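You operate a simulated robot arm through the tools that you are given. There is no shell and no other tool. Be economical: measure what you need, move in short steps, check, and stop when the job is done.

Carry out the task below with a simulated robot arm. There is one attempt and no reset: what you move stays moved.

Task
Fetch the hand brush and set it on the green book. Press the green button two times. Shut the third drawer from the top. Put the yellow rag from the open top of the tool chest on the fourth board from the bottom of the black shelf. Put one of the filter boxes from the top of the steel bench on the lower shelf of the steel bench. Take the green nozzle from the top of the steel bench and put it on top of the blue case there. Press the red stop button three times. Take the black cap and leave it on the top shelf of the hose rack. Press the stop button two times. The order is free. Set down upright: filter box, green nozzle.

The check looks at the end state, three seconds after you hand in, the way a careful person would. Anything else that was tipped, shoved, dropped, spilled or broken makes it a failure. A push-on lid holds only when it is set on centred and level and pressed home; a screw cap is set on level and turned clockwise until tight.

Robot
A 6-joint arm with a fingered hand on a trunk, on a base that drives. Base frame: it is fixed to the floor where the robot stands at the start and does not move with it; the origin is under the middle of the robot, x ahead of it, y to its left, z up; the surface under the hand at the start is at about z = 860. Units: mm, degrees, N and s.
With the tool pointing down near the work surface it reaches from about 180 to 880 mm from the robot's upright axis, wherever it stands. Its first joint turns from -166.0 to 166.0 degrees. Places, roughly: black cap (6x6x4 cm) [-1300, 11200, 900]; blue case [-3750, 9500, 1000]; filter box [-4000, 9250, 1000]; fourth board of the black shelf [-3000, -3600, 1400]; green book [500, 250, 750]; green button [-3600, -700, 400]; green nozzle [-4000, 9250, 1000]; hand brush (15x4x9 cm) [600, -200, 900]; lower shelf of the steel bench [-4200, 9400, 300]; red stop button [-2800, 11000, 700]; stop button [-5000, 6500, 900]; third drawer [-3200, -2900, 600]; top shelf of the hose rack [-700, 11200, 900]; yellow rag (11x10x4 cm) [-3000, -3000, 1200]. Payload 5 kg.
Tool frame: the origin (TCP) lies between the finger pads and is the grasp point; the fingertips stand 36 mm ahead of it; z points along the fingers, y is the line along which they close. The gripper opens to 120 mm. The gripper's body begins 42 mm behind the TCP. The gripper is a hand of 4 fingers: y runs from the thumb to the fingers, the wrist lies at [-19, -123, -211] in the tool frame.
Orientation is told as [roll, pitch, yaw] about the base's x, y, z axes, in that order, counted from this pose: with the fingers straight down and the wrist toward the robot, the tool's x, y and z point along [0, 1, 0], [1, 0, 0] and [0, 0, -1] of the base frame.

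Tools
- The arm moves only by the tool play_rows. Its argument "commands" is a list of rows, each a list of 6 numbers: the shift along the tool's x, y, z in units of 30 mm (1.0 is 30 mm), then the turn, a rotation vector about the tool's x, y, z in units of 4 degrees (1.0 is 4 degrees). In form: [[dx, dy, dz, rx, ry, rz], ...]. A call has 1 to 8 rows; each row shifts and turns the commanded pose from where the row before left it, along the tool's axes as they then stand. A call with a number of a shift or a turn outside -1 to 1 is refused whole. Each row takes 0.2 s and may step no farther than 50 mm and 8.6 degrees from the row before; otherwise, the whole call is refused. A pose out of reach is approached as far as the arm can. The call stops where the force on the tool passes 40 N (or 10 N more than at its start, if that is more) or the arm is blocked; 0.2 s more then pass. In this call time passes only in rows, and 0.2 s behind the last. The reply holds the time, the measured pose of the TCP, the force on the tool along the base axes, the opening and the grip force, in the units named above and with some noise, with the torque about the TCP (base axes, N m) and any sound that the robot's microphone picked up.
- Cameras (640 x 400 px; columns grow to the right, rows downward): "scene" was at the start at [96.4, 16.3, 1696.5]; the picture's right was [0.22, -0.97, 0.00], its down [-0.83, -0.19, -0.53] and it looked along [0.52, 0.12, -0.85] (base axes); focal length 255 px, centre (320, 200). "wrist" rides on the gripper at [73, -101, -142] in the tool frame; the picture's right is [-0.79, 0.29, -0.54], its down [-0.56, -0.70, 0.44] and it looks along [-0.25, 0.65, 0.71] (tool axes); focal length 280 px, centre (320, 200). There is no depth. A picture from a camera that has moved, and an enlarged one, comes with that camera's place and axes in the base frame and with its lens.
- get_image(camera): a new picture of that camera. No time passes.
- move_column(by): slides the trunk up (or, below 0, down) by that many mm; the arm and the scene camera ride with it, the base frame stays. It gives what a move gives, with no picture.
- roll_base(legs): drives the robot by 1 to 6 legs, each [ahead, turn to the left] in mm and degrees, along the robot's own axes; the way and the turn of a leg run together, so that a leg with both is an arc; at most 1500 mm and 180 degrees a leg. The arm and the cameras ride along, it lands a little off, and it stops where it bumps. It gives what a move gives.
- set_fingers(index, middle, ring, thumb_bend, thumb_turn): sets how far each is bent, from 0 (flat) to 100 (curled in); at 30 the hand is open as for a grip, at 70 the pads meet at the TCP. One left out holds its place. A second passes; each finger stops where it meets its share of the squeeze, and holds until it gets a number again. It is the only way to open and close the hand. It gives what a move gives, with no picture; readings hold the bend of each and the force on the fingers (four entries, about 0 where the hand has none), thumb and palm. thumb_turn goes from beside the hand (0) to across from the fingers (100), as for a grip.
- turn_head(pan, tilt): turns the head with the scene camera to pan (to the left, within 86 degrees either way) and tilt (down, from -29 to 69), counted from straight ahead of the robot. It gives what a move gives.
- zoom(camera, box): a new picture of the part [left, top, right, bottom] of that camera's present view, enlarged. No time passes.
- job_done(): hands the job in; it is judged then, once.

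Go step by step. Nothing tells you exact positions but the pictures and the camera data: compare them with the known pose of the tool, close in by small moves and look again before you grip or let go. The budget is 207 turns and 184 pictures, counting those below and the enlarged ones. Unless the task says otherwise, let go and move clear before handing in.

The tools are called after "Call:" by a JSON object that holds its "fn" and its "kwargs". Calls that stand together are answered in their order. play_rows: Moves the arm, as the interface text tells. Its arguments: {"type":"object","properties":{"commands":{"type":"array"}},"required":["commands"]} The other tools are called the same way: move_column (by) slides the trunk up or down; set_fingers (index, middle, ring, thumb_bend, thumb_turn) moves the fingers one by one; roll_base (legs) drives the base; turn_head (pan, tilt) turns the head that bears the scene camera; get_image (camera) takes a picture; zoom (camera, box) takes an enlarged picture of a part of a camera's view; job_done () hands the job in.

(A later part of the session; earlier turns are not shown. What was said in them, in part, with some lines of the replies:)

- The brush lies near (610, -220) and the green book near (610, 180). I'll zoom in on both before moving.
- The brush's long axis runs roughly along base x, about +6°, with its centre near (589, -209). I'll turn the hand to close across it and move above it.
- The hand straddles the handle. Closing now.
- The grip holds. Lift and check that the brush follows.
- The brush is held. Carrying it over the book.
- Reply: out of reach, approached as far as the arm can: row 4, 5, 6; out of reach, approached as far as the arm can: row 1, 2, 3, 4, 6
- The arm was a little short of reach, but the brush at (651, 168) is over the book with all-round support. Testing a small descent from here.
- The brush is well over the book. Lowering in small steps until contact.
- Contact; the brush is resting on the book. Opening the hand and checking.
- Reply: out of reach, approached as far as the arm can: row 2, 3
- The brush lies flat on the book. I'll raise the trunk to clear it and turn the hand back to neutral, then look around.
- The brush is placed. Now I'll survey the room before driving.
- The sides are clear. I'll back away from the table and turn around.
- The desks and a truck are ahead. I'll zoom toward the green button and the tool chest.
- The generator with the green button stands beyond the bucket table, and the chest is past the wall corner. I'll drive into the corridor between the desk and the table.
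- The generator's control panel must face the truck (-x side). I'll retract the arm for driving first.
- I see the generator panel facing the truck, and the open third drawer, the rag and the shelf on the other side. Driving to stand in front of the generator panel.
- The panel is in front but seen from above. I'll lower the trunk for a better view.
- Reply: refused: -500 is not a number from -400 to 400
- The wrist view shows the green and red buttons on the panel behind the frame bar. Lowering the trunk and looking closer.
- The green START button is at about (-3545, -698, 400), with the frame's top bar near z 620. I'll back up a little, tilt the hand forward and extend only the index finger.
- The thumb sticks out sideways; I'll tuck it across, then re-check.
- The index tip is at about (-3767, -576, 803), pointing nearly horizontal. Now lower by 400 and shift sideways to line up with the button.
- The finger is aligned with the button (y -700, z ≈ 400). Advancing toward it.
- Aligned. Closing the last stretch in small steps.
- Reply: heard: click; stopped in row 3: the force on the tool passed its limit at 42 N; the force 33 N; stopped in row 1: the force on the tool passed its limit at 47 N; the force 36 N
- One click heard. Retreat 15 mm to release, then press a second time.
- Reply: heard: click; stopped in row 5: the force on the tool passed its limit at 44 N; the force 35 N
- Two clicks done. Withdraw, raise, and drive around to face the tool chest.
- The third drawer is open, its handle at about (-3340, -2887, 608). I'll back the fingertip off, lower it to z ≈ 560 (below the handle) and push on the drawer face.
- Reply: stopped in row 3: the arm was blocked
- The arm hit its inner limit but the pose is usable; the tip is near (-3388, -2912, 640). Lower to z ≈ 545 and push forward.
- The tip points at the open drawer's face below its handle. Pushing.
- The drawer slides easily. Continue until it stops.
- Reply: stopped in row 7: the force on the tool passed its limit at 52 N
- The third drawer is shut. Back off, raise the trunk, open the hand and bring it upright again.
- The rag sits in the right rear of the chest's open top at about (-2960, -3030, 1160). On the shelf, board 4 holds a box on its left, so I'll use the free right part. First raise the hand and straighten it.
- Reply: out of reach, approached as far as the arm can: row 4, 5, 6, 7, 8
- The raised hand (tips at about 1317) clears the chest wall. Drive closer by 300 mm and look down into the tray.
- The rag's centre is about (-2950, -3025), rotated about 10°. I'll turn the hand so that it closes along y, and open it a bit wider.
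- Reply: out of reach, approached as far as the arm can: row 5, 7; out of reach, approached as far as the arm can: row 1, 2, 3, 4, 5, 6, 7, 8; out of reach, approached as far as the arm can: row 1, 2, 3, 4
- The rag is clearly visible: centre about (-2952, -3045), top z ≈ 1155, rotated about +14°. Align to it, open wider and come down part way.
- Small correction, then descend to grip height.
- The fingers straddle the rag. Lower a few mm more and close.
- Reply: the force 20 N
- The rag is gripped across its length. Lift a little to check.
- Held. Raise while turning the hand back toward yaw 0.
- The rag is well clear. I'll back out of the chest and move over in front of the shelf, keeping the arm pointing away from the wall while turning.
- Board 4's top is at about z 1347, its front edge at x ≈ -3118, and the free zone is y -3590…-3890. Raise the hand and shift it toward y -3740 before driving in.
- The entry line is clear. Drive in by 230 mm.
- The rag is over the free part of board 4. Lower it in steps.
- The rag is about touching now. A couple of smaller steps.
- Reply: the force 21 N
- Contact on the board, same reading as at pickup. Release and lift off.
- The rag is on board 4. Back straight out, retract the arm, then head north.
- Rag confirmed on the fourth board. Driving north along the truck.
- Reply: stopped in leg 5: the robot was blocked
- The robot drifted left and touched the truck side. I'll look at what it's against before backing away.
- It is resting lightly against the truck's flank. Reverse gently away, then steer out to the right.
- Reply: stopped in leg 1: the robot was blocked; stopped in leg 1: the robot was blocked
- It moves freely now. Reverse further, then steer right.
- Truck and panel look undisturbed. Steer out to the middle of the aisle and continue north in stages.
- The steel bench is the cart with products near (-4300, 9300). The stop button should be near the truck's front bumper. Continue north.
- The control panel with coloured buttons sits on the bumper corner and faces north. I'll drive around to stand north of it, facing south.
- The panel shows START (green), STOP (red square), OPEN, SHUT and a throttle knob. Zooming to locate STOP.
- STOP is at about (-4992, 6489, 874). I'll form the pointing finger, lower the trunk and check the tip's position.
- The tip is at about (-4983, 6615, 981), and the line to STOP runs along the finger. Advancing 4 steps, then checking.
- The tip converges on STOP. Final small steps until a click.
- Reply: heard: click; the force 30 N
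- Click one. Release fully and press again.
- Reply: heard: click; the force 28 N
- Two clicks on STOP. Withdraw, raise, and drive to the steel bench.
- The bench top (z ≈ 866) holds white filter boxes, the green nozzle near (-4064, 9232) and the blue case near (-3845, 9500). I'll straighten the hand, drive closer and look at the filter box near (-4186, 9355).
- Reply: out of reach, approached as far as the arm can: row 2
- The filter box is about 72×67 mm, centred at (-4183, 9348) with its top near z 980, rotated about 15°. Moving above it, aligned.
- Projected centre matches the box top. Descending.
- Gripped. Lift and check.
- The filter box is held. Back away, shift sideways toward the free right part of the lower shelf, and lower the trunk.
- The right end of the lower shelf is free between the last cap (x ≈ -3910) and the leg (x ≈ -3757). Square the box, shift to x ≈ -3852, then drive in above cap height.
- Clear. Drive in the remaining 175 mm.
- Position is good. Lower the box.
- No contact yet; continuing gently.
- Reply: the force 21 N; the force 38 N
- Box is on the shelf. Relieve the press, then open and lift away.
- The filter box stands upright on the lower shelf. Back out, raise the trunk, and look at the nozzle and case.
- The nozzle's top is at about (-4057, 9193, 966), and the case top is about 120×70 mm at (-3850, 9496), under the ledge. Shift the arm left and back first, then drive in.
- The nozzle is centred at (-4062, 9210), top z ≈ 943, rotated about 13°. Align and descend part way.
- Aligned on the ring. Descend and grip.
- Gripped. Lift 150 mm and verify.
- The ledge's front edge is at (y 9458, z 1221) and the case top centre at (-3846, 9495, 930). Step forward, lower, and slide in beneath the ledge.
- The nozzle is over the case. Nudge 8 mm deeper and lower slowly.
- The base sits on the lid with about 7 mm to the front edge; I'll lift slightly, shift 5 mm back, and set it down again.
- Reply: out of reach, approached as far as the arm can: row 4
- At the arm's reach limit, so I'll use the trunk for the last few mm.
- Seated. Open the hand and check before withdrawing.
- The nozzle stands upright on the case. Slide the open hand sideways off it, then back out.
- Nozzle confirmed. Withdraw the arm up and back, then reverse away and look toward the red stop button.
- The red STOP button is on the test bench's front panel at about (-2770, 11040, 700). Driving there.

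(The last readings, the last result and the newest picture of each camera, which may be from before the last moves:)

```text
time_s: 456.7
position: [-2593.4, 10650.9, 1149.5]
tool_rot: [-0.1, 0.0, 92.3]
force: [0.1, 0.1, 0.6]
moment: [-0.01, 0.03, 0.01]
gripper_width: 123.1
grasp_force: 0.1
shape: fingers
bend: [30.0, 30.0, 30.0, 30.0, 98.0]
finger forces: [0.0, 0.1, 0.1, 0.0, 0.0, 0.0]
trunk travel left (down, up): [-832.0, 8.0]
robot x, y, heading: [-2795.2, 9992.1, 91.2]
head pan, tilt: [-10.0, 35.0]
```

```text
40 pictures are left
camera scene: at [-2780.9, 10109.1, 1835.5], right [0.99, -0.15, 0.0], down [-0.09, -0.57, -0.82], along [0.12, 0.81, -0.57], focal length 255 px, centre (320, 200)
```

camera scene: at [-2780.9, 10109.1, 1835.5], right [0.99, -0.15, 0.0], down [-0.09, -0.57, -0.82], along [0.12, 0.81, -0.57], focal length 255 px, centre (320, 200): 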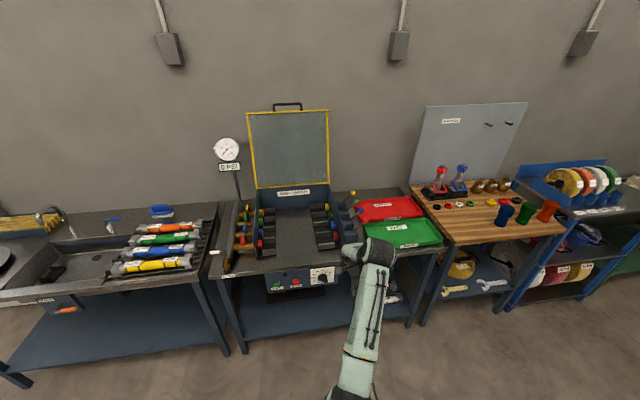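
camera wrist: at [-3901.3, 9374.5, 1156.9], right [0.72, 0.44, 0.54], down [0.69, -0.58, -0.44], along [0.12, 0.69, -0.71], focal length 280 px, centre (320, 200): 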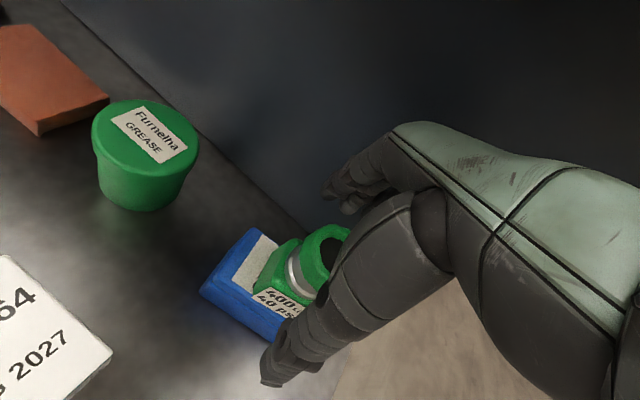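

Prepare as before: pointing finger, hand tilted forward, shifted in line with the button, then lower the trunk.

Call:
{"fn": "set_fingers", "kwargs": {"index": 0, "middle": 100, "ring": 100, "thumb_bend": 90, "thumb_turn": 100}}

Call:
{"fn": "play_rows", "kwargs": {"commands": [[0.75, 0, 0, -1, 0, 0], [0.75, 0, 0, -1, 0, 0], [0.75, 0, 0, -1, 0, 0], [0.75, 0, 0, -1, 0, 0], [0.75, 0, 0, -1, 0, 0], [0.75, 0, 0, -1, 0, 0], [0.75, 0, 0, -1, 0, 0], [0.75, 0, 0, -1, 0, 0]]}}

Call:
{"fn": "move_column", "kwargs": {"by": -400}}

Call:
{"fn": "move_column", "kwargs": {"by": -95}}

Call:
{"fn": "get_image", "kwargs": {"camera": "wrist"}}

Call:
{"fn": "get_image", "kwargs": {"camera": "scene"}}

```text
time_s: 457.7
position: [-2593.1, 10650.5, 1148.8]
tool_rot: [-0.1, -0.1, 92.3]
force: [0.0, 0.9, 0.9]
moment: [0.03, 0.01, -0.02]
gripper_width: 69.2
grasp_force: 0.1
shape: fingers
bend: [0.0, 100.0, 100.0, 90.0, 100.0]
finger forces: [0.1, 0.0, 0.1, 0.1, 0.0, 0.0]
trunk travel left (down, up): [-832.0, 8.0]
robot x, y, heading: [-2795.3, 9991.2, 91.3]
head pan, tilt: [-10.0, 35.0]
```

```text
time_s: 459.5
position: [-2774.1, 10640.2, 1147.4]
tool_rot: [-0.1, -32.4, 92.2]
force: [-0.2, -1.0, -1.0]
moment: [-0.02, -0.01, 0.0]
gripper_width: 69.6
grasp_force: 0.0
shape: fingers
bend: [0.0, 100.0, 100.0, 90.0, 100.0]
finger forces: [0.1, 0.1, 0.0, 0.0, 0.0, 0.1]
trunk travel left (down, up): [-832.0, 8.0]
robot x, y, heading: [-2788.3, 9990.4, 91.1]
head pan, tilt: [-10.0, 35.0]
```

```text
time_s: 463.3
position: [-2772.5, 10641.7, 747.1]
tool_rot: [-0.2, -32.0, 92.3]
force: [0.3, -0.4, -0.2]
moment: [0.02, 0.02, 0.01]
gripper_width: 69.7
grasp_force: 0.1
shape: fingers
bend: [0.0, 100.0, 100.0, 90.0, 100.0]
finger forces: [0.0, 0.0, 0.0, 0.0, 0.0, 0.1]
trunk travel left (down, up): [-432.0, 408.0]
robot x, y, heading: [-2795.9, 9995.8, 91.3]
head pan, tilt: [-10.0, 35.0]
```

```text
time_s: 464.6
position: [-2773.6, 10640.0, 653.0]
tool_rot: [-0.2, -32.1, 92.3]
force: [0.7, -0.6, -0.5]
moment: [0.02, -0.02, 0.02]
gripper_width: 69.5
grasp_force: 0.0
shape: fingers
bend: [0.0, 100.0, 100.0, 90.0, 100.0]
finger forces: [0.0, 0.1, 0.1, 0.0, 0.1, 0.0]
trunk travel left (down, up): [-337.0, 503.0]
robot x, y, heading: [-2792.2, 9992.7, 91.4]
head pan, tilt: [-10.0, 35.0]
```

```text
39 pictures are left
camera wrist: at [-2840.8, 10476.4, 719.7], right [0.79, -0.01, 0.61], down [0.57, -0.33, -0.75], along [0.21, 0.94, -0.26], focal length 280 px, centre (320, 200)
```

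wrist: 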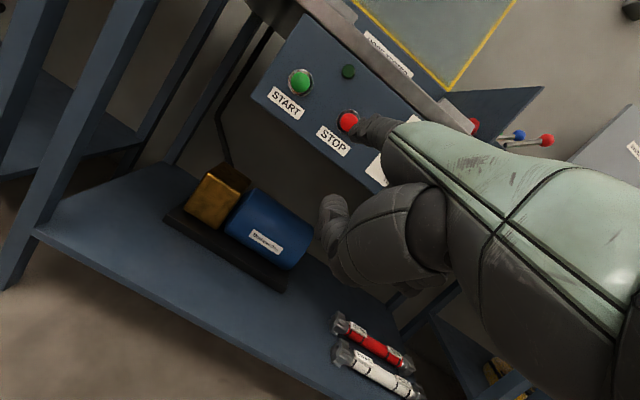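

```text
38 pictures are left
camera scene: at [-2780.9, 10108.9, 1340.5], right [0.99, -0.15, 0.0], down [-0.09, -0.57, -0.82], along [0.13, 0.81, -0.57], focal length 255 px, centre (320, 200)
```

scene: 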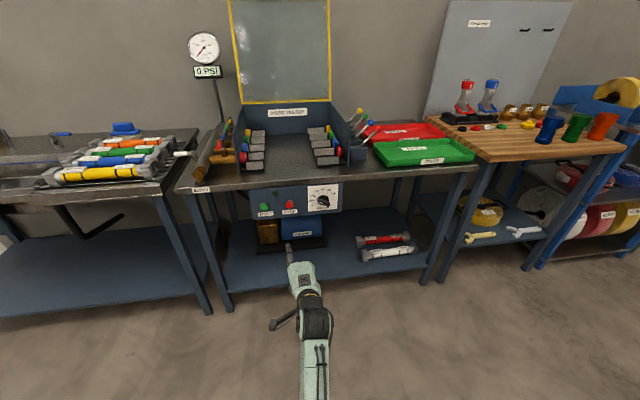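

STOP is at about (-2779, 10945, 725) and the fingertip at about (-2792, 10753, 717). Drive 100 mm closer and line up.

Call:
{"fn": "roll_base", "kwargs": {"legs": [[100, 0]]}}

Call:
{"fn": "play_rows", "kwargs": {"commands": [[-0.2, 0.5, 0.25, 0, 0, 0], [-0.2, 0.5, 0.25, 0, 0, 0], [-0.2, 0.5, 0.25, 0, 0, 0]]}}

Call:
{"fn": "get_image", "kwargs": {"camera": "wrist"}}

```text
time_s: 465.8
position: [-2775.7, 10739.8, 652.3]
tool_rot: [-0.1, -31.9, 92.2]
force: [-0.2, 0.6, 0.0]
moment: [0.03, 0.02, -0.03]
gripper_width: 69.6
grasp_force: 0.0
shape: fingers
bend: [0.0, 100.0, 100.0, 90.0, 100.0]
finger forces: [0.1, 0.0, 0.0, 0.1, 0.0, 0.0]
trunk travel left (down, up): [-337.0, 503.0]
robot x, y, heading: [-2796.2, 10092.1, 91.4]
head pan, tilt: [-10.0, 35.0]
```

```text
time_s: 466.6
position: [-2760.2, 10789.2, 658.8]
tool_rot: [-0.1, -32.1, 92.3]
force: [-0.3, -0.8, 0.0]
moment: [0.01, -0.03, 0.0]
gripper_width: 69.5
grasp_force: 0.1
shape: fingers
bend: [0.0, 100.0, 100.0, 90.0, 100.0]
finger forces: [0.0, 0.0, 0.1, 0.0, 0.0, 0.0]
trunk travel left (down, up): [-337.0, 503.0]
robot x, y, heading: [-2794.5, 10090.5, 91.2]
head pan, tilt: [-10.0, 35.0]
```

```text
37 pictures are left
camera wrist: at [-2827.7, 10625.8, 725.9], right [0.79, -0.01, 0.61], down [0.57, -0.34, -0.75], along [0.22, 0.94, -0.26], focal length 280 px, centre (320, 200)
```

wrist: 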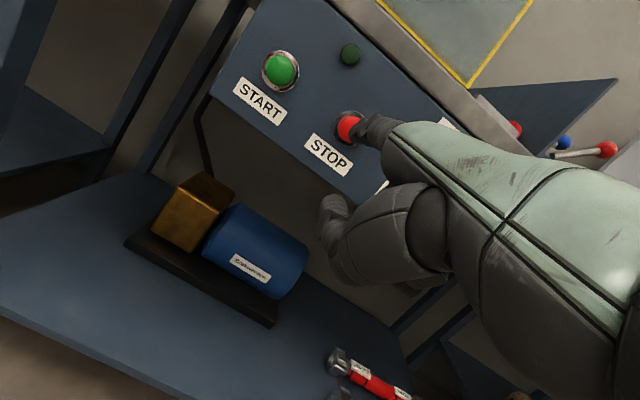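

Lined up; about 40 mm to go. Press in small steps.

Call:
{"fn": "play_rows", "kwargs": {"commands": [[0, 0.6, 0.45, 0, 0, 0], [0, 0.17, 0.11, 0, 0, 0], [0, 0.11, 0.07, 0, 0, 0], [0, 0.11, 0.07, 0, 0, 0], [0, 0.11, 0.07, 0, 0, 0], [0, 0.11, 0.07, 0, 0, 0], [0, 0.11, 0.07, 0, 0, 0]]}}

Call:
{"fn": "zoom", "kwargs": {"camera": "wrist", "box": [240, 60, 440, 190]}}

```text
time_s: 468.2
position: [-2760.5, 10838.4, 655.9]
tool_rot: [-0.2, -32.0, 92.2]
force: [0.0, 0.8, 0.4]
moment: [-0.03, 0.0, -0.01]
gripper_width: 69.5
grasp_force: 0.0
shape: fingers
bend: [0.0, 100.0, 100.0, 90.0, 100.0]
finger forces: [0.2, 0.0, 0.0, 0.0, 0.0, 0.0]
trunk travel left (down, up): [-337.0, 503.0]
robot x, y, heading: [-2792.8, 10087.4, 91.4]
head pan, tilt: [-10.0, 35.0]
```

```text
3.08 times, centred on (340, 125) of wrist
camera zoom: at [-2828.2, 10674.4, 722.8], right [0.79, -0.01, 0.61], down [0.57, -0.34, -0.75], along [0.22, 0.94, -0.26], focal length 863 px, centre (258, 431)
```

zoom: 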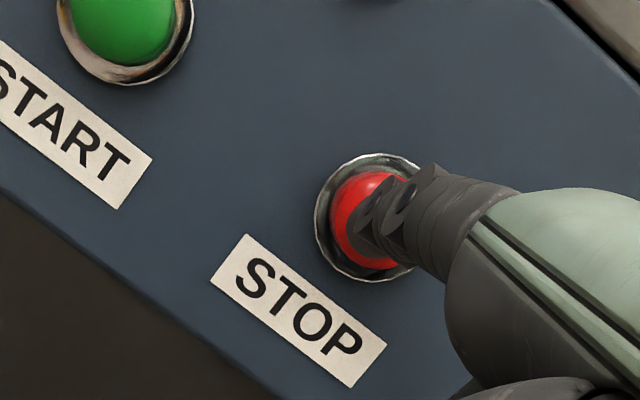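

On target. Continue pressing in.

Call:
{"fn": "play_rows", "kwargs": {"commands": [[0, 0.1, 0.065, 0, 0, 0], [0, 0.1, 0.065, 0, 0, 0], [0, 0.1, 0.065, 0, 0, 0], [0, 0.1, 0.065, 0, 0, 0], [0, 0.1, 0.065, 0, 0, 0], [0, 0.1, 0.065, 0, 0, 0], [0, 0.1, 0.065, 0, 0, 0]]}}

```text
time_s: 469.8
position: [-2762.0, 10859.2, 656.5]
tool_rot: [-0.1, -32.1, 92.2]
force: [0.3, -36.8, 2.8]
moment: [2.94, 0.04, 0.48]
gripper_width: 70.4
grasp_force: 18.5
shape: fingers
bend: [0.0, 100.0, 100.0, 90.0, 100.0]
finger forces: [36.4, 0.1, 0.0, 0.0, 0.0, 0.1]
trunk travel left (down, up): [-337.0, 503.0]
robot x, y, heading: [-2796.0, 10085.8, 91.2]
head pan, tilt: [-10.0, 35.0]
heard: click
stopped in row 7: the force on the tool passed its limit at 43 N (the readings are from after the stop); the commanded pose is now the measured one
```

Click one. Release and press the second time.

Call:
{"fn": "play_rows", "kwargs": {"commands": [[0, -0.28, -0.18, 0, 0, 0], [0, -0.28, -0.18, 0, 0, 0]]}}

Call:
{"fn": "play_rows", "kwargs": {"commands": [[0, 0.14, 0.09, 0, 0, 0], [0, 0.1, 0.065, 0, 0, 0], [0, 0.1, 0.065, 0, 0, 0], [0, 0.1, 0.065, 0, 0, 0], [0, 0.1, 0.065, 0, 0, 0], [0, 0.1, 0.065, 0, 0, 0]]}}

```text
time_s: 470.4
position: [-2761.3, 10842.6, 653.6]
tool_rot: [-0.1, -32.0, 92.3]
force: [-0.4, 0.4, 0.3]
moment: [0.02, -0.02, 0.02]
gripper_width: 69.7
grasp_force: 0.1
shape: fingers
bend: [0.0, 100.0, 100.0, 90.0, 100.0]
finger forces: [0.0, 0.0, 0.1, 0.0, 0.1, 0.1]
trunk travel left (down, up): [-337.0, 503.0]
robot x, y, heading: [-2796.4, 10087.5, 91.4]
head pan, tilt: [-10.0, 35.0]
```

```text
time_s: 471.8
position: [-2762.4, 10857.6, 655.2]
tool_rot: [-0.1, -32.0, 92.4]
force: [0.2, -36.7, 2.2]
moment: [2.83, 0.06, 0.47]
gripper_width: 69.4
grasp_force: 17.6
shape: fingers
bend: [0.0, 100.0, 100.0, 90.0, 100.0]
finger forces: [35.9, 0.0, 0.0, 0.0, 0.0, 0.0]
trunk travel left (down, up): [-337.0, 503.0]
robot x, y, heading: [-2796.1, 10088.8, 91.1]
head pan, tilt: [-10.0, 35.0]
heard: click
stopped in row 6: the force on the tool passed its limit at 42 N (the readings are from after the stop); the commanded pose is now the measured one
```

Click two. Release and press the third time.

Call:
{"fn": "play_rows", "kwargs": {"commands": [[0, -0.28, -0.18, 0, 0, 0], [0, -0.28, -0.18, 0, 0, 0]]}}

Call:
{"fn": "play_rows", "kwargs": {"commands": [[0, 0.14, 0.09, 0, 0, 0], [0, 0.1, 0.065, 0, 0, 0], [0, 0.1, 0.065, 0, 0, 0], [0, 0.1, 0.065, 0, 0, 0], [0, 0.1, 0.065, 0, 0, 0], [0, 0.1, 0.065, 0, 0, 0]]}}

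```text
time_s: 472.4
position: [-2760.5, 10841.4, 653.7]
tool_rot: [-0.1, -31.9, 92.3]
force: [0.1, 0.0, -0.1]
moment: [-0.01, -0.01, -0.02]
gripper_width: 69.5
grasp_force: 0.1
shape: fingers
bend: [0.0, 100.0, 100.0, 90.0, 100.0]
finger forces: [0.1, 0.0, 0.0, 0.0, 0.1, 0.1]
trunk travel left (down, up): [-337.0, 503.0]
robot x, y, heading: [-2792.7, 10087.2, 91.1]
head pan, tilt: [-10.0, 35.0]
```

```text
time_s: 473.7
position: [-2762.7, 10858.8, 653.9]
tool_rot: [-0.1, -31.8, 92.3]
force: [1.0, -37.3, 2.4]
moment: [2.82, 0.12, 0.35]
gripper_width: 69.6
grasp_force: 17.9
shape: fingers
bend: [0.0, 100.0, 100.0, 90.0, 100.0]
finger forces: [36.2, 0.0, 0.0, 0.0, 0.1, 0.0]
trunk travel left (down, up): [-337.0, 503.0]
robot x, y, heading: [-2796.1, 10088.5, 90.9]
head pan, tilt: [-10.0, 35.0]
heard: click
stopped in row 6: the force on the tool passed its limit at 42 N (the readings are from after the stop); the commanded pose is now the measured one
```

Three clicks done. Withdraw, reset the hand, and move to the wooden table and hose rack.

Call:
{"fn": "play_rows", "kwargs": {"commands": [[0, -0.84, -0.54, 0, 0, 0], [0, -0.84, -0.54, 0, 0, 0], [0, -0.84, -0.54, 0, 0, 0]]}}

Call:
{"fn": "roll_base", "kwargs": {"legs": [[-250, 0]]}}

Call:
{"fn": "move_column", "kwargs": {"by": 400}}

Call:
{"fn": "move_column", "kwargs": {"by": 100}}

Call:
{"fn": "set_fingers", "kwargs": {"index": 30, "middle": 30, "ring": 30, "thumb_bend": 30, "thumb_turn": 100}}

Call:
{"fn": "play_rows", "kwargs": {"commands": [[0, 0, 0, 1, 0, 0], [0, 0, 0, 1, 0, 0], [0, 0, 0, 1, 0, 0], [0, 0, 0, 1, 0, 0], [0, 0, 0, 1, 0, 0], [0, 0, 0, 1, 0, 0], [0, 0, 0, 1, 0, 0], [0, 0, 0, 1, 0, 0]]}}

Call:
{"fn": "roll_base", "kwargs": {"legs": [[0, -90], [1500, 0], [200, 0], [0, 90]]}}

Call:
{"fn": "turn_head", "kwargs": {"pan": 0, "tilt": 30}}

Call:
{"fn": "get_image", "kwargs": {"camera": "scene"}}

```text
time_s: 474.5
position: [-2758.8, 10773.0, 650.2]
tool_rot: [-0.1, -31.8, 92.2]
force: [0.3, -1.1, 0.0]
moment: [-0.03, -0.01, 0.03]
gripper_width: 69.3
grasp_force: 0.0
shape: fingers
bend: [0.0, 100.0, 100.0, 90.0, 100.0]
finger forces: [0.0, 0.0, 0.1, 0.0, 0.0, 0.0]
trunk travel left (down, up): [-337.0, 503.0]
robot x, y, heading: [-2793.1, 10086.6, 91.1]
head pan, tilt: [-10.0, 35.0]
```

```text
time_s: 476.4
position: [-2754.5, 10529.2, 651.0]
tool_rot: [-0.1, -31.8, 92.3]
force: [-0.5, -0.1, -0.2]
moment: [-0.03, -0.01, 0.04]
gripper_width: 69.3
grasp_force: 0.1
shape: fingers
bend: [0.0, 100.0, 100.0, 90.0, 100.0]
finger forces: [0.1, 0.0, 0.0, 0.0, 0.0, 0.1]
trunk travel left (down, up): [-337.0, 503.0]
robot x, y, heading: [-2789.8, 9844.0, 91.3]
head pan, tilt: [-10.0, 35.0]
```

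```text
time_s: 480.3
position: [-2755.1, 10530.1, 1051.2]
tool_rot: [-0.1, -31.8, 92.3]
force: [-0.4, -1.0, -0.6]
moment: [0.0, 0.01, -0.04]
gripper_width: 69.6
grasp_force: 0.1
shape: fingers
bend: [0.0, 100.0, 100.0, 90.0, 100.0]
finger forces: [0.1, 0.0, 0.1, 0.1, 0.0, 0.0]
trunk travel left (down, up): [-737.0, 103.0]
robot x, y, heading: [-2788.5, 9844.1, 91.0]
head pan, tilt: [-10.0, 35.0]
```

```text
time_s: 481.6
position: [-2754.4, 10529.5, 1149.5]
tool_rot: [-0.1, -31.8, 92.3]
force: [0.7, -0.8, 0.4]
moment: [0.04, -0.01, 0.04]
gripper_width: 69.6
grasp_force: 0.0
shape: fingers
bend: [0.0, 100.0, 100.0, 90.0, 100.0]
finger forces: [0.1, 0.0, 0.0, 0.0, 0.1, 0.1]
trunk travel left (down, up): [-837.0, 3.0]
robot x, y, heading: [-2788.2, 9845.5, 91.1]
head pan, tilt: [-10.0, 35.0]
```

```text
time_s: 482.6
position: [-2755.3, 10530.7, 1149.2]
tool_rot: [-0.1, -31.9, 92.3]
force: [-0.5, 0.0, -0.1]
moment: [0.0, 0.01, -0.03]
gripper_width: 123.5
grasp_force: 0.1
shape: fingers
bend: [30.0, 30.0, 30.0, 30.0, 98.0]
finger forces: [0.0, 0.0, 0.0, 0.1, 0.0, 0.0]
trunk travel left (down, up): [-837.0, 3.0]
robot x, y, heading: [-2789.1, 9844.4, 91.0]
head pan, tilt: [-10.0, 35.0]
```

```text
time_s: 484.4
position: [-2754.9, 10530.3, 1150.4]
tool_rot: [-0.1, 0.3, 92.5]
force: [0.6, 0.4, -0.8]
moment: [-0.02, 0.01, 0.0]
gripper_width: 123.4
grasp_force: 0.0
shape: fingers
bend: [30.0, 30.0, 30.0, 30.0, 98.0]
finger forces: [0.0, 0.1, 0.0, 0.1, 0.0, 0.0]
trunk travel left (down, up): [-837.0, 3.0]
robot x, y, heading: [-2788.2, 9845.0, 91.3]
head pan, tilt: [-10.0, 35.0]
```

```text
time_s: 502.8
position: [-1015.7, 10480.3, 1150.2]
tool_rot: [-0.1, 0.2, 86.3]
force: [-0.5, -0.2, -0.1]
moment: [0.03, 0.01, 0.0]
gripper_width: 123.5
grasp_force: 0.0
shape: fingers
bend: [30.0, 30.0, 30.0, 30.0, 98.0]
finger forces: [0.0, 0.1, 0.0, 0.0, 0.0, 0.1]
trunk travel left (down, up): [-837.0, 3.0]
robot x, y, heading: [-1123.5, 9798.5, 85.1]
head pan, tilt: [-10.0, 35.0]
```

```text
time_s: 503.5
position: [-1016.3, 10479.2, 1151.1]
tool_rot: [-0.1, 0.2, 86.3]
force: [0.4, 0.0, -0.2]
moment: [0.02, -0.01, 0.01]
gripper_width: 123.4
grasp_force: 0.2
shape: fingers
bend: [30.0, 30.0, 30.0, 30.0, 98.0]
finger forces: [0.0, 0.0, 0.1, 0.1, 0.0, 0.0]
trunk travel left (down, up): [-837.0, 3.0]
robot x, y, heading: [-1120.4, 9800.2, 85.0]
head pan, tilt: [0.0, 30.0]
```

```text
35 pictures are left
camera scene: at [-1112.5, 9923.2, 1848.2], right [1.0, -0.08, 0.0], down [-0.04, -0.5, -0.87], along [0.07, 0.86, -0.5], focal length 255 px, centre (320, 200)
```

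scene: 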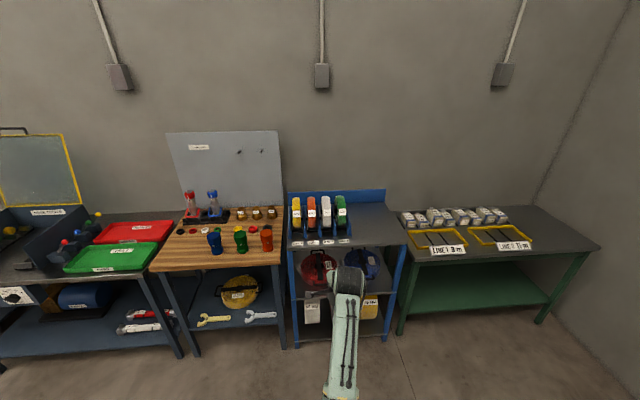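

Call:
{"fn": "zoom", "kwargs": {"camera": "scene", "box": [150, 180, 290, 275]}}

Call:
{"fn": "zoom", "kwargs": {"camera": "scene", "box": [270, 180, 420, 290]}}

```text
4.21 times, centred on (220, 228) of scene
camera zoom: at [-1112.5, 9923.2, 1848.2], right [1.0, -0.08, 0.0], down [-0.04, -0.5, -0.87], along [0.07, 0.86, -0.5], focal length 1075 px, centre (741, 84)
```

zoom: 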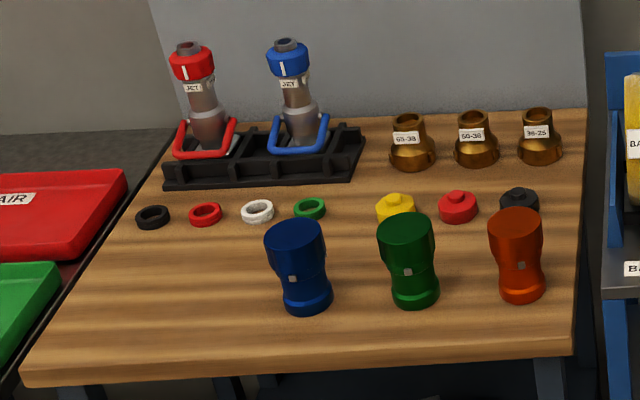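

```text
3.64 times, centred on (345, 235) of scene
camera zoom: at [-1112.5, 9923.2, 1848.2], right [1.0, -0.08, 0.0], down [-0.04, -0.5, -0.87], along [0.07, 0.86, -0.5], focal length 929 px, centre (229, 73)
```

zoom: 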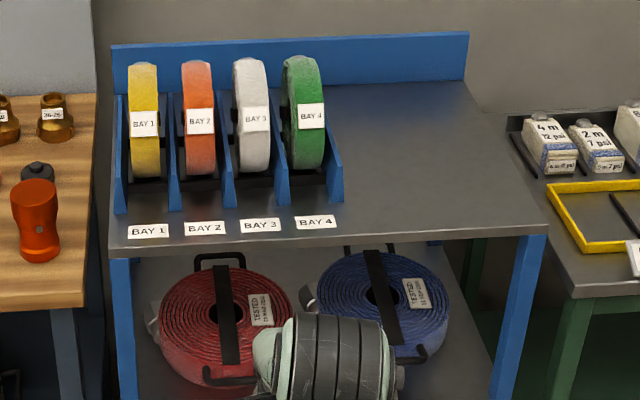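

The black cap is on the wooden table at about (-1339, 11248); the hose rack's top is free on its right half. Reposition the arm, then drive between the two.

Call:
{"fn": "play_rows", "kwargs": {"commands": [[0.9, -0.8, -0.25, 0, 0, 0], [0.9, -0.8, -0.25, 0, 0, 0], [0.9, -0.8, -0.25, 0, 0, 0], [0.9, -0.8, -0.25, 0, 0, 0], [0.9, -0.8, -0.25, 0, 0, 0], [0.9, -0.8, -0.25, 0, 0, 0], [0.9, -0.8, 0, 0, 0, 0], [0.9, -0.8, 0, 0, 0, 0]]}}

Call:
{"fn": "roll_base", "kwargs": {"legs": [[0, -4], [750, 0], [0, 9]]}}

Call:
{"fn": "get_image", "kwargs": {"camera": "wrist"}}

Call:
{"fn": "turn_head", "kwargs": {"pan": 5, "tilt": 45}}

Call:
{"fn": "get_image", "kwargs": {"camera": "scene"}}

```text
time_s: 505.3
position: [-1244.8, 10298.9, 1196.8]
tool_rot: [-0.1, 0.2, 86.2]
force: [-0.2, -0.1, 0.0]
moment: [0.01, 0.0, 0.01]
gripper_width: 123.7
grasp_force: 0.1
shape: fingers
bend: [30.0, 30.0, 30.0, 30.0, 98.0]
finger forces: [0.0, 0.0, 0.0, 0.0, 0.1, 0.0]
trunk travel left (down, up): [-837.0, 3.0]
robot x, y, heading: [-1123.4, 9800.7, 85.2]
head pan, tilt: [0.0, 30.0]
```

```text
time_s: 511.0
position: [-1179.9, 11036.0, 1197.9]
tool_rot: [-0.1, 0.3, 91.9]
force: [-0.1, -0.2, -0.2]
moment: [-0.05, -0.02, 0.0]
gripper_width: 123.4
grasp_force: 0.0
shape: fingers
bend: [30.0, 30.0, 30.0, 30.0, 98.0]
finger forces: [0.1, 0.0, 0.0, 0.0, 0.0, 0.0]
trunk travel left (down, up): [-837.0, 3.0]
robot x, y, heading: [-1006.7, 10551.4, 90.7]
head pan, tilt: [0.0, 30.0]
```

```text
32 pictures are left
camera wrist: at [-1251.2, 10933.0, 1340.1], right [0.78, 0.32, 0.54], down [0.58, -0.68, -0.44], along [0.23, 0.66, -0.72], focal length 280 px, centre (320, 200)
```

wrist: 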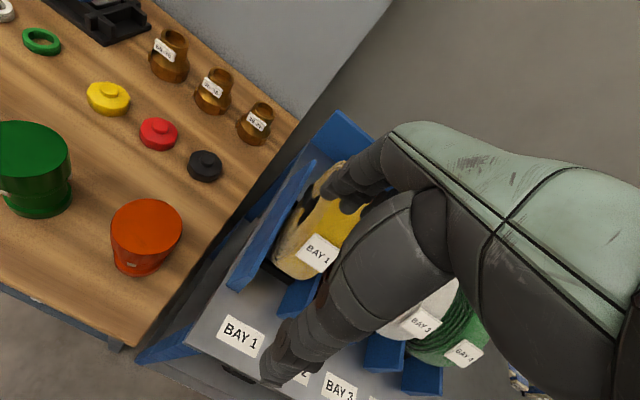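

```text
time_s: 511.7
position: [-1180.6, 11036.0, 1195.6]
tool_rot: [-0.2, 0.2, 91.9]
force: [0.9, -0.2, 0.2]
moment: [0.0, -0.01, -0.03]
gripper_width: 123.4
grasp_force: 0.2
shape: fingers
bend: [30.0, 30.0, 30.0, 30.0, 98.0]
finger forces: [0.1, 0.1, 0.0, 0.1, 0.0, 0.0]
trunk travel left (down, up): [-837.0, 3.0]
robot x, y, heading: [-1012.1, 10551.6, 90.7]
head pan, tilt: [5.0, 45.0]
```

```text
31 pictures are left
camera scene: at [-1020.4, 10663.1, 1825.7], right [0.99, 0.1, 0.0], down [0.07, -0.7, -0.71], along [-0.07, 0.7, -0.71], focal length 255 px, centre (320, 200)
```

scene: 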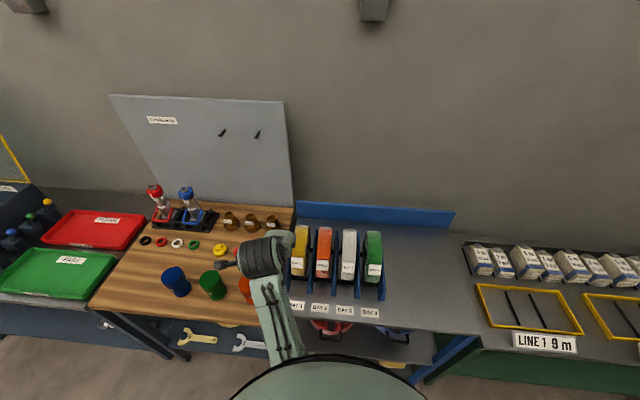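

The black cap is at about (-1334, 11239), top z ≈ 898. Move above it.

Call:
{"fn": "play_rows", "kwargs": {"commands": [[0.7, 0.99, 0.3, 0, 0, 0], [0.7, 0.99, 0.3, 0, 0, 0], [0.7, 0.99, 0.6, 0, 0, 0], [0.7, 0.99, 0.8, 0, 0, 0], [0.7, 0.99, 0.9, 0, 0, 0], [0.7, 0.99, 0.95, 0, 0, 0], [0.7, 0.99, 0.95, 0, 0, 0]]}}

Call:
{"fn": "get_image", "kwargs": {"camera": "wrist"}}

```text
time_s: 513.3
position: [-1334.3, 11238.7, 1048.6]
tool_rot: [0.0, 0.3, 91.9]
force: [-0.4, 0.6, -0.1]
moment: [-0.04, -0.02, -0.03]
gripper_width: 123.4
grasp_force: 0.0
shape: fingers
bend: [30.0, 30.0, 30.0, 30.0, 98.0]
finger forces: [0.0, 0.0, 0.0, 0.1, 0.0, 0.0]
trunk travel left (down, up): [-837.0, 3.0]
robot x, y, heading: [-1007.5, 10552.6, 90.7]
head pan, tilt: [5.0, 45.0]
```

```text
30 pictures are left
camera wrist: at [-1404.9, 11136.4, 1191.9], right [0.78, 0.32, 0.54], down [0.58, -0.68, -0.44], along [0.23, 0.66, -0.72], focal length 280 px, centre (320, 200)
```

wrist: 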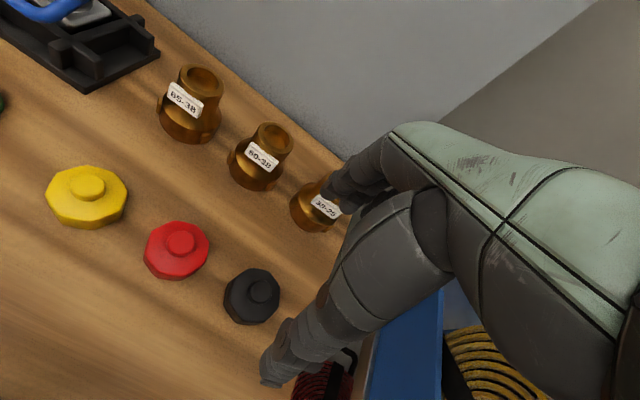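

Perfectly aligned. Descend to grip height.

Call:
{"fn": "play_rows", "kwargs": {"commands": [[0, 0, 1, 0, 0, 0], [0, 0, 1, 0, 0, 0], [0, 0, 1, 0, 0, 0], [0, 0, 1, 0, 0, 0], [0, 0, 0.4, 0, 0, 0], [0, 0, 0.3, 0, 0, 0]]}}

Call:
{"fn": "get_image", "kwargs": {"camera": "wrist"}}

```text
time_s: 514.7
position: [-1335.3, 11237.6, 914.9]
tool_rot: [0.1, 0.0, 91.9]
force: [0.4, -2.0, 11.1]
moment: [0.81, -0.13, -0.08]
gripper_width: 123.2
grasp_force: 5.5
shape: fingers
bend: [30.0, 30.0, 30.0, 30.0, 98.0]
finger forces: [0.1, 11.3, 0.0, 0.0, 0.0, 0.0]
trunk travel left (down, up): [-837.0, 3.0]
robot x, y, heading: [-1015.4, 10550.9, 90.7]
head pan, tilt: [5.0, 45.0]
```

```text
29 pictures are left
camera wrist: at [-1405.7, 11133.1, 1058.7], right [0.78, 0.31, 0.54], down [0.58, -0.68, -0.44], along [0.23, 0.66, -0.71], focal length 280 px, centre (320, 200)
```

wrist: 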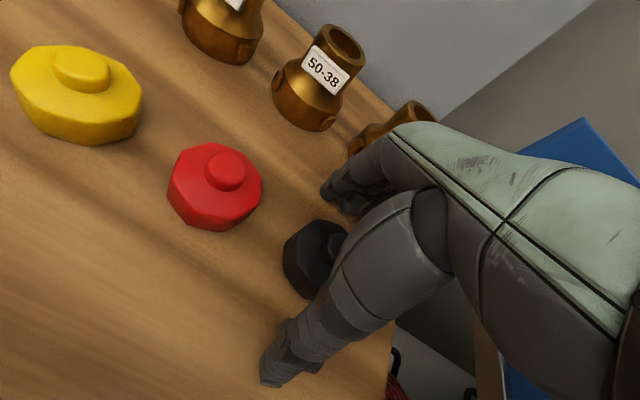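

Middle fingertip touches the table; raise 5 mm and close on the cap.

Call:
{"fn": "play_rows", "kwargs": {"commands": [[0, 0, -0.25, 0, 0, 0]]}}

Call:
{"fn": "set_fingers", "kwargs": {"index": 70, "middle": 70, "ring": 70, "thumb_bend": 70}}

Call:
{"fn": "get_image", "kwargs": {"camera": "wrist"}}

```text
time_s: 515.1
position: [-1335.4, 11237.0, 917.5]
tool_rot: [-0.1, 0.4, 91.9]
force: [0.6, 0.0, 0.5]
moment: [0.07, 0.0, 0.03]
gripper_width: 123.3
grasp_force: 0.4
shape: fingers
bend: [30.0, 30.0, 30.0, 30.0, 98.0]
finger forces: [0.0, 0.9, 0.1, 0.0, 0.1, 0.1]
trunk travel left (down, up): [-837.0, 3.0]
robot x, y, heading: [-1010.1, 10551.4, 91.0]
head pan, tilt: [5.0, 45.0]
```

```text
time_s: 516.1
position: [-1335.3, 11237.4, 921.5]
tool_rot: [0.1, -0.1, 91.8]
force: [-1.4, 6.7, 17.7]
moment: [0.9, -0.12, 0.1]
gripper_width: 49.0
grasp_force: 24.0
shape: fingers
bend: [56.0, 54.0, 67.0, 57.0, 100.0]
finger forces: [7.9, 22.1, 3.0, 0.1, 15.5, 0.1]
trunk travel left (down, up): [-837.0, 3.0]
robot x, y, heading: [-1009.5, 10548.6, 90.6]
head pan, tilt: [5.0, 45.0]
```

```text
28 pictures are left
camera wrist: at [-1405.5, 11134.3, 1064.4], right [0.78, 0.31, 0.54], down [0.58, -0.68, -0.44], along [0.23, 0.66, -0.71], focal length 280 px, centre (320, 200)
```

wrist: 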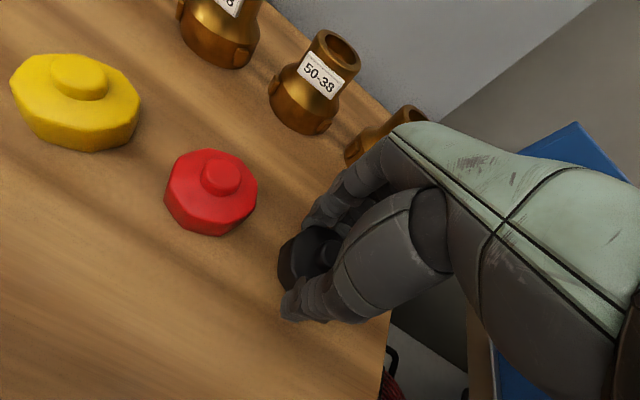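

Gripped. Lift and check.

Call:
{"fn": "play_rows", "kwargs": {"commands": [[0, 0, -0.5, 0, 0, 0], [0, 0, -0.8, 0, 0, 0], [0, 0, -1, 0, 0, 0], [0, 0, -1, 0, 0, 0]]}}

Call:
{"fn": "get_image", "kwargs": {"camera": "wrist"}}

```text
time_s: 517.1
position: [-1334.9, 11236.2, 1018.5]
tool_rot: [-0.1, 0.3, 91.9]
force: [0.1, 0.2, -0.5]
moment: [-0.01, 0.02, -0.01]
gripper_width: 49.1
grasp_force: 16.5
shape: fingers
bend: [56.0, 56.0, 68.0, 57.0, 100.0]
finger forces: [6.6, 6.5, 3.0, 0.0, 16.4, 0.0]
trunk travel left (down, up): [-837.0, 3.0]
robot x, y, heading: [-1009.8, 10554.1, 90.8]
head pan, tilt: [5.0, 45.0]
```

```text
27 pictures are left
camera wrist: at [-1405.8, 11133.6, 1161.7], right [0.78, 0.32, 0.54], down [0.58, -0.68, -0.44], along [0.23, 0.66, -0.72], focal length 280 px, centre (320, 200)
```

wrist: 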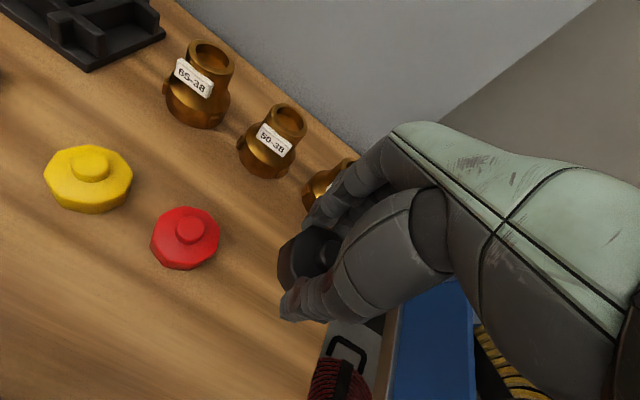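

The cap is held. Raise, pull back in front of the hose bays, and swing across to the rack's right half.

Call:
{"fn": "play_rows", "kwargs": {"commands": [[0, 0, -1, 0, 0, 0], [0, 0, -1, 0, 0, 0], [0, 0, -1, 0, 0, 0], [0, 0, -1, 0, 0, 0], [0, 0, -1, 0, 0, 0], [0, 0, -0.9, 0, 0, 0]]}}

Call:
{"fn": "play_rows", "kwargs": {"commands": [[-0.99, -0.95, 0, 0, 0, 0], [-0.99, -0.95, 0, 0, 0, 0], [-0.99, -0.95, 0, 0, 0, 0], [-0.99, -0.95, 0, 0, 0, 0], [-0.99, -0.95, 0, 0, 0, 0], [-0.99, -0.95, 0, 0, 0, 0], [-0.99, -0.95, 0, 0, 0, 0]]}}

Call:
{"fn": "play_rows", "kwargs": {"commands": [[-1, 0, 0, 0, 0, 0], [-1, 0, 0, 0, 0, 0], [-1, 0, 0, 0, 0, 0], [-1, 0, 0, 0, 0, 0], [-1, 0, 0, 0, 0, 0], [-1, 0, 0, 0, 0, 0], [-1, 0, 0, 0, 0, 0], [-1, 0, 0, 0, 0, 0]]}}

Call:
{"fn": "turn_head", "kwargs": {"pan": -15, "tilt": 45}}

Call:
{"fn": "get_image", "kwargs": {"camera": "scene"}}

```text
time_s: 518.5
position: [-1335.9, 11238.3, 1191.5]
tool_rot: [-0.1, 0.3, 91.7]
force: [0.3, -0.2, -1.3]
moment: [-0.03, -0.02, -0.01]
gripper_width: 48.9
grasp_force: 16.0
shape: fingers
bend: [56.0, 56.0, 68.0, 57.0, 100.0]
finger forces: [6.6, 6.6, 3.1, 0.1, 16.1, 0.0]
trunk travel left (down, up): [-837.0, 3.0]
robot x, y, heading: [-1009.6, 10554.1, 91.1]
head pan, tilt: [5.0, 45.0]
```

```text
time_s: 520.1
position: [-1119.0, 11045.4, 1195.2]
tool_rot: [0.0, 0.2, 91.9]
force: [0.0, -0.7, -0.7]
moment: [0.03, 0.02, -0.02]
gripper_width: 48.8
grasp_force: 15.9
shape: fingers
bend: [56.0, 56.0, 68.0, 57.0, 100.0]
finger forces: [6.8, 6.4, 3.3, 0.0, 15.8, 0.0]
trunk travel left (down, up): [-837.0, 3.0]
robot x, y, heading: [-1015.3, 10551.7, 91.1]
head pan, tilt: [5.0, 45.0]
```

```text
time_s: 521.9
position: [-876.3, 11053.2, 1193.8]
tool_rot: [0.0, 0.3, 91.9]
force: [-0.6, 0.4, -0.8]
moment: [0.01, 0.04, 0.02]
gripper_width: 48.5
grasp_force: 16.1
shape: fingers
bend: [56.0, 56.0, 68.0, 57.0, 100.0]
finger forces: [6.8, 6.2, 3.3, 0.0, 15.6, 0.0]
trunk travel left (down, up): [-837.0, 3.0]
robot x, y, heading: [-1007.9, 10549.9, 91.0]
head pan, tilt: [5.0, 45.0]
```

```text
time_s: 522.8
position: [-879.8, 11053.2, 1195.6]
tool_rot: [0.0, 0.3, 91.9]
force: [0.5, 0.4, -0.6]
moment: [-0.03, -0.02, 0.03]
gripper_width: 48.8
grasp_force: 16.1
shape: fingers
bend: [56.0, 56.0, 68.0, 57.0, 100.0]
finger forces: [6.9, 6.1, 3.3, 0.0, 15.6, 0.1]
trunk travel left (down, up): [-837.0, 3.0]
robot x, y, heading: [-1009.5, 10554.8, 90.9]
head pan, tilt: [-15.0, 45.0]
```

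```text
26 pictures are left
camera scene: at [-992.5, 10661.1, 1825.6], right [0.97, -0.25, 0.0], down [-0.17, -0.69, -0.71], along [0.17, 0.69, -0.71], focal length 255 px, centre (320, 200)
```

scene: 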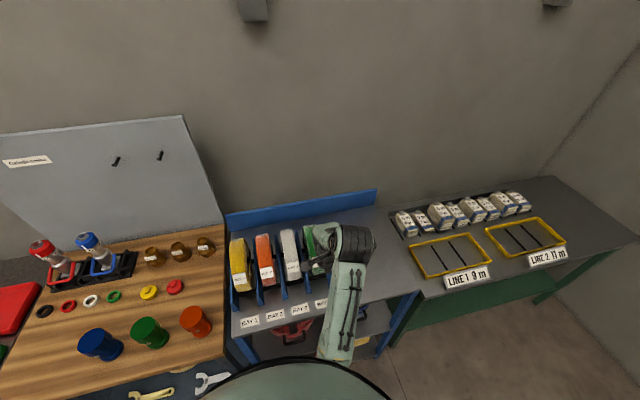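

Call:
{"fn": "play_rows", "kwargs": {"commands": [[-0.95, 0.2, 0, 0, 0, 0], [-0.95, 0.3, 0, 0, 0, 0], [-0.95, 0.4, 0.3, 0, 0, 0], [-0.95, 0.6, 0.5, 0, 0, 0], [-0.95, 0.8, 0.7, 0, 0, 0], [-0.95, 0.8, 0.7, 0, 0, 0], [-0.95, 0.8, 0.7, 0, 0, 0]]}}

Call:
{"fn": "get_image", "kwargs": {"camera": "wrist"}}

Call:
{"fn": "get_image", "kwargs": {"camera": "scene"}}

```text
time_s: 524.4
position: [-680.2, 11178.0, 1107.5]
tool_rot: [0.0, 0.3, 91.9]
force: [-0.3, -0.1, -0.6]
moment: [-0.03, 0.05, 0.02]
gripper_width: 48.5
grasp_force: 15.8
shape: fingers
bend: [56.0, 56.0, 68.0, 57.0, 100.0]
finger forces: [7.0, 6.1, 3.4, 0.0, 15.3, 0.1]
trunk travel left (down, up): [-837.0, 3.0]
robot x, y, heading: [-1010.4, 10553.5, 90.7]
head pan, tilt: [-15.0, 45.0]
```

```text
25 pictures are left
camera wrist: at [-750.6, 11075.3, 1250.9], right [0.78, 0.32, 0.54], down [0.58, -0.68, -0.44], along [0.23, 0.66, -0.72], focal length 280 px, centre (320, 200)
```

wrist: 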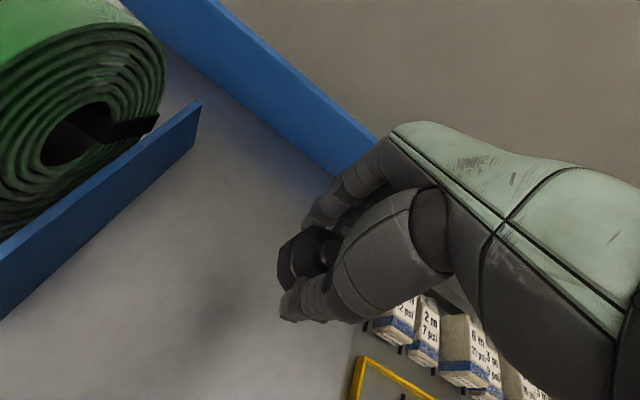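

```text
24 pictures are left
camera scene: at [-989.4, 10662.8, 1825.5], right [0.97, -0.25, 0.0], down [-0.17, -0.69, -0.71], along [0.17, 0.68, -0.71], focal length 255 px, centre (320, 200)
```

scene: 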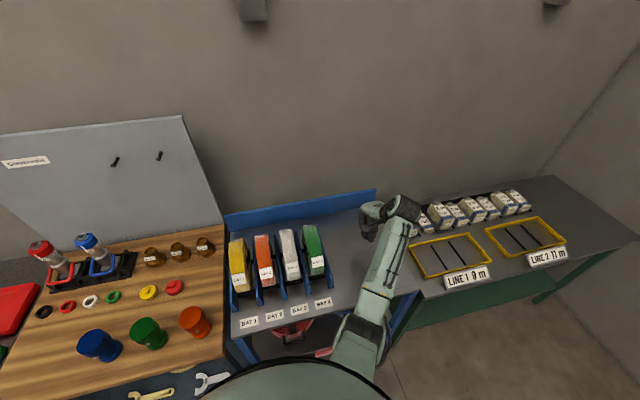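

The cap is over clear rack surface. Lower it.

Call:
{"fn": "play_rows", "kwargs": {"commands": [[0, 0, 1, 0, 0, 0], [0, 0, 1, 0, 0, 0], [0, 0, 1, 0, 0, 0], [0, 0, 0.7, 0, 0, 0]]}}

Call:
{"fn": "get_image", "kwargs": {"camera": "wrist"}}

```text
time_s: 525.4
position: [-684.4, 11175.8, 998.5]
tool_rot: [-0.1, 0.2, 91.9]
force: [0.1, 0.1, -0.4]
moment: [-0.02, 0.0, 0.0]
gripper_width: 48.6
grasp_force: 15.9
shape: fingers
bend: [56.0, 56.0, 68.0, 57.0, 100.0]
finger forces: [7.0, 6.2, 3.4, 0.1, 15.3, 0.0]
trunk travel left (down, up): [-837.0, 3.0]
robot x, y, heading: [-1010.3, 10551.4, 90.9]
head pan, tilt: [-15.0, 45.0]
```

```text
23 pictures are left
camera wrist: at [-755.1, 11073.0, 1141.2], right [0.78, 0.32, 0.54], down [0.58, -0.68, -0.44], along [0.23, 0.66, -0.72], focal length 280 px, centre (320, 200)
```

wrist: 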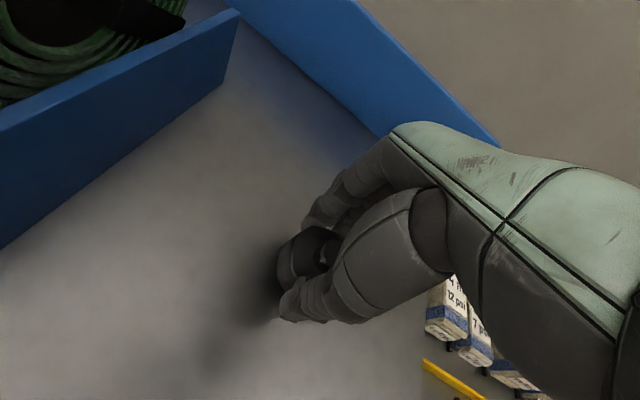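

Call:
{"fn": "play_rows", "kwargs": {"commands": [[0, 0, 0.4, 0, 0, 0], [0, 0, 0.2, 0, 0, 0], [0, 0, 0.12, 0, 0, 0]]}}

Call:
{"fn": "play_rows", "kwargs": {"commands": [[0, 0, 0.12, 0, 0, 0], [0, 0, 0.12, 0, 0, 0]]}}

```text
time_s: 526.2
position: [-685.0, 11176.7, 980.8]
tool_rot: [-0.3, -0.2, 91.9]
force: [0.5, -0.8, 19.1]
moment: [0.34, -0.08, 0.04]
gripper_width: 48.3
grasp_force: 25.7
shape: fingers
bend: [57.0, 56.0, 68.0, 57.0, 100.0]
finger forces: [7.2, 22.6, 3.8, 0.0, 17.1, 0.0]
trunk travel left (down, up): [-837.0, 3.0]
robot x, y, heading: [-1009.4, 10551.8, 90.7]
head pan, tilt: [-15.0, 45.0]
```

```text
time_s: 526.7
position: [-681.4, 11180.7, 980.7]
tool_rot: [-0.6, -0.8, 91.7]
force: [-4.2, -5.6, 21.5]
moment: [-0.25, 0.05, -0.02]
gripper_width: 48.7
grasp_force: 25.9
shape: fingers
bend: [57.0, 56.0, 69.0, 58.0, 100.0]
finger forces: [7.2, 21.0, 3.2, 0.0, 19.3, 0.0]
trunk travel left (down, up): [-837.0, 3.0]
robot x, y, heading: [-1010.4, 10553.8, 90.9]
head pan, tilt: [-15.0, 45.0]
stopped in row 2: the force on the tool passed its limit at 44 N (the readings are from after the stop); the commanded pose is now the measured one
```

Contact matches the pickup reading, so the cap is on the surface. Release and lift off.

Call:
{"fn": "set_fingers", "kwargs": {"index": 30, "middle": 30, "ring": 30, "thumb_bend": 30}}

Call:
{"fn": "play_rows", "kwargs": {"commands": [[0, 0, -0.6, 0, 0, 0], [0, 0, -1, 0, 0, 0], [0, 0, -1, 0, 0, 0], [0, 0, -1, 0, 0, 0], [0, -0.5, -1, 0, 0, 0], [0, -0.8, -1, 0, 0, 0], [0, -0.9, -0.8, 0, 0, 0], [0, -0.9, 0, 0, 0, 0]]}}

Call:
{"fn": "get_image", "kwargs": {"camera": "wrist"}}

Call:
{"fn": "roll_base", "kwargs": {"legs": [[-500, 0]]}}

Call:
{"fn": "turn_head", "kwargs": {"pan": -15, "tilt": 30}}

Call:
{"fn": "get_image", "kwargs": {"camera": "scene"}}

```text
time_s: 527.7
position: [-683.3, 11178.8, 977.0]
tool_rot: [-0.4, -0.4, 91.7]
force: [1.0, -1.8, 2.1]
moment: [0.17, 0.02, 0.02]
gripper_width: 123.0
grasp_force: 0.7
shape: fingers
bend: [30.0, 30.0, 30.0, 30.0, 98.0]
finger forces: [0.0, 2.8, 0.0, 0.0, 0.0, 0.0]
trunk travel left (down, up): [-837.0, 3.0]
robot x, y, heading: [-1010.8, 10553.6, 90.8]
head pan, tilt: [-15.0, 45.0]
```

```text
time_s: 529.5
position: [-682.6, 11084.4, 1169.6]
tool_rot: [-0.4, -0.5, 91.8]
force: [0.2, -0.5, -0.2]
moment: [0.0, 0.0, -0.02]
gripper_width: 123.3
grasp_force: 0.1
shape: fingers
bend: [30.0, 30.0, 30.0, 30.0, 98.0]
finger forces: [0.1, 0.1, 0.0, 0.0, 0.0, 0.1]
trunk travel left (down, up): [-837.0, 3.0]
robot x, y, heading: [-1009.3, 10551.9, 91.2]
head pan, tilt: [-15.0, 45.0]
```

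```text
22 pictures are left
camera wrist: at [-753.8, 10979.9, 1311.5], right [0.78, 0.31, 0.55], down [0.58, -0.68, -0.44], along [0.24, 0.67, -0.71], focal length 280 px, centre (320, 200)
```

wrist: 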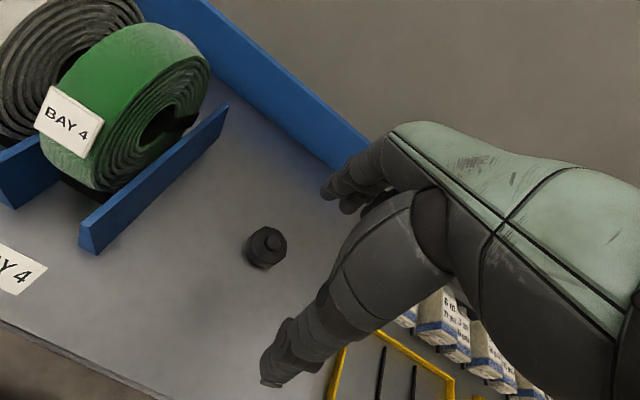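

```text
time_s: 532.7
position: [-675.5, 10582.1, 1170.9]
tool_rot: [-0.5, -0.3, 91.8]
force: [-0.5, -0.4, -1.0]
moment: [0.01, 0.0, -0.01]
gripper_width: 123.3
grasp_force: 0.0
shape: fingers
bend: [30.0, 30.0, 30.0, 30.0, 98.0]
finger forces: [0.0, 0.1, 0.0, 0.0, 0.0, 0.0]
trunk travel left (down, up): [-837.0, 3.0]
robot x, y, heading: [-1006.2, 10047.6, 90.7]
head pan, tilt: [-15.0, 45.0]
```

```text
time_s: 533.5
position: [-675.7, 10580.4, 1170.2]
tool_rot: [-0.4, -0.4, 91.9]
force: [-0.2, -0.2, -0.3]
moment: [-0.02, 0.0, 0.05]
gripper_width: 123.2
grasp_force: 0.1
shape: fingers
bend: [30.0, 30.0, 30.0, 30.0, 98.0]
finger forces: [0.0, 0.0, 0.0, 0.1, 0.0, 0.0]
trunk travel left (down, up): [-837.0, 3.0]
robot x, y, heading: [-1004.5, 10043.8, 90.8]
head pan, tilt: [-15.0, 30.0]
```

```text
21 pictures are left
camera scene: at [-982.7, 10165.4, 1848.2], right [0.97, -0.25, 0.0], down [-0.12, -0.48, -0.87], along [0.21, 0.84, -0.5], focal length 255 px, centre (320, 200)
```

scene: 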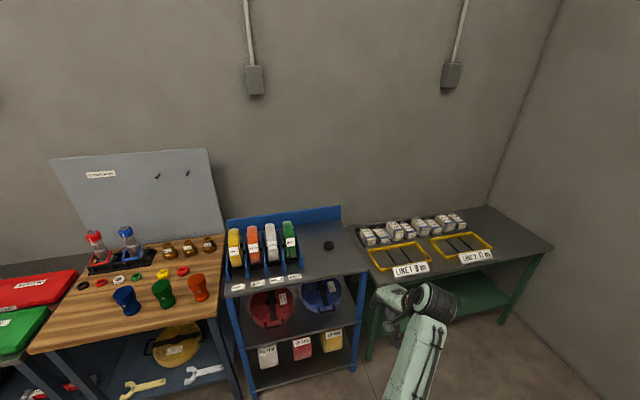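

All nine parts of the job look done and the hand is clear, so I'm handing in.

Call:
{"fn": "job_done", "kwargs": {}}

```text
The job is handed in.
```

I finished every part of the task and handed the job in, but the base bumped the truck once on the way north.

- **Hand brush:** it lies flat on the green book.
- **Green button:** pressed twice, with a click heard each time.
- **Third drawer:** pushed in until it stopped, flush with the others.
- **Yellow rag:** on the free right side of the fourth board of the black shelf.
- **Filter box:** upright at the right end of the steel bench's lower shelf.
- **Green nozzle:** upright on top of the blue case.
- **Red stop button:** pressed three times, with three clicks heard.
- **Black cap:** on the right half of the hose rack's top shelf.
- **Stop button:** the red STOP on the truck's bumper panel, pressed twice, with two clicks heard.

**Truck bump:** the base drifted left and slid against the truck's side by the "EXTINGUISHERS" door. I backed away and saw nothing out of place. The door showed a narrow gap at its edge afterwards, and my earlier pictures were too coarse to tell whether that gap was already there.
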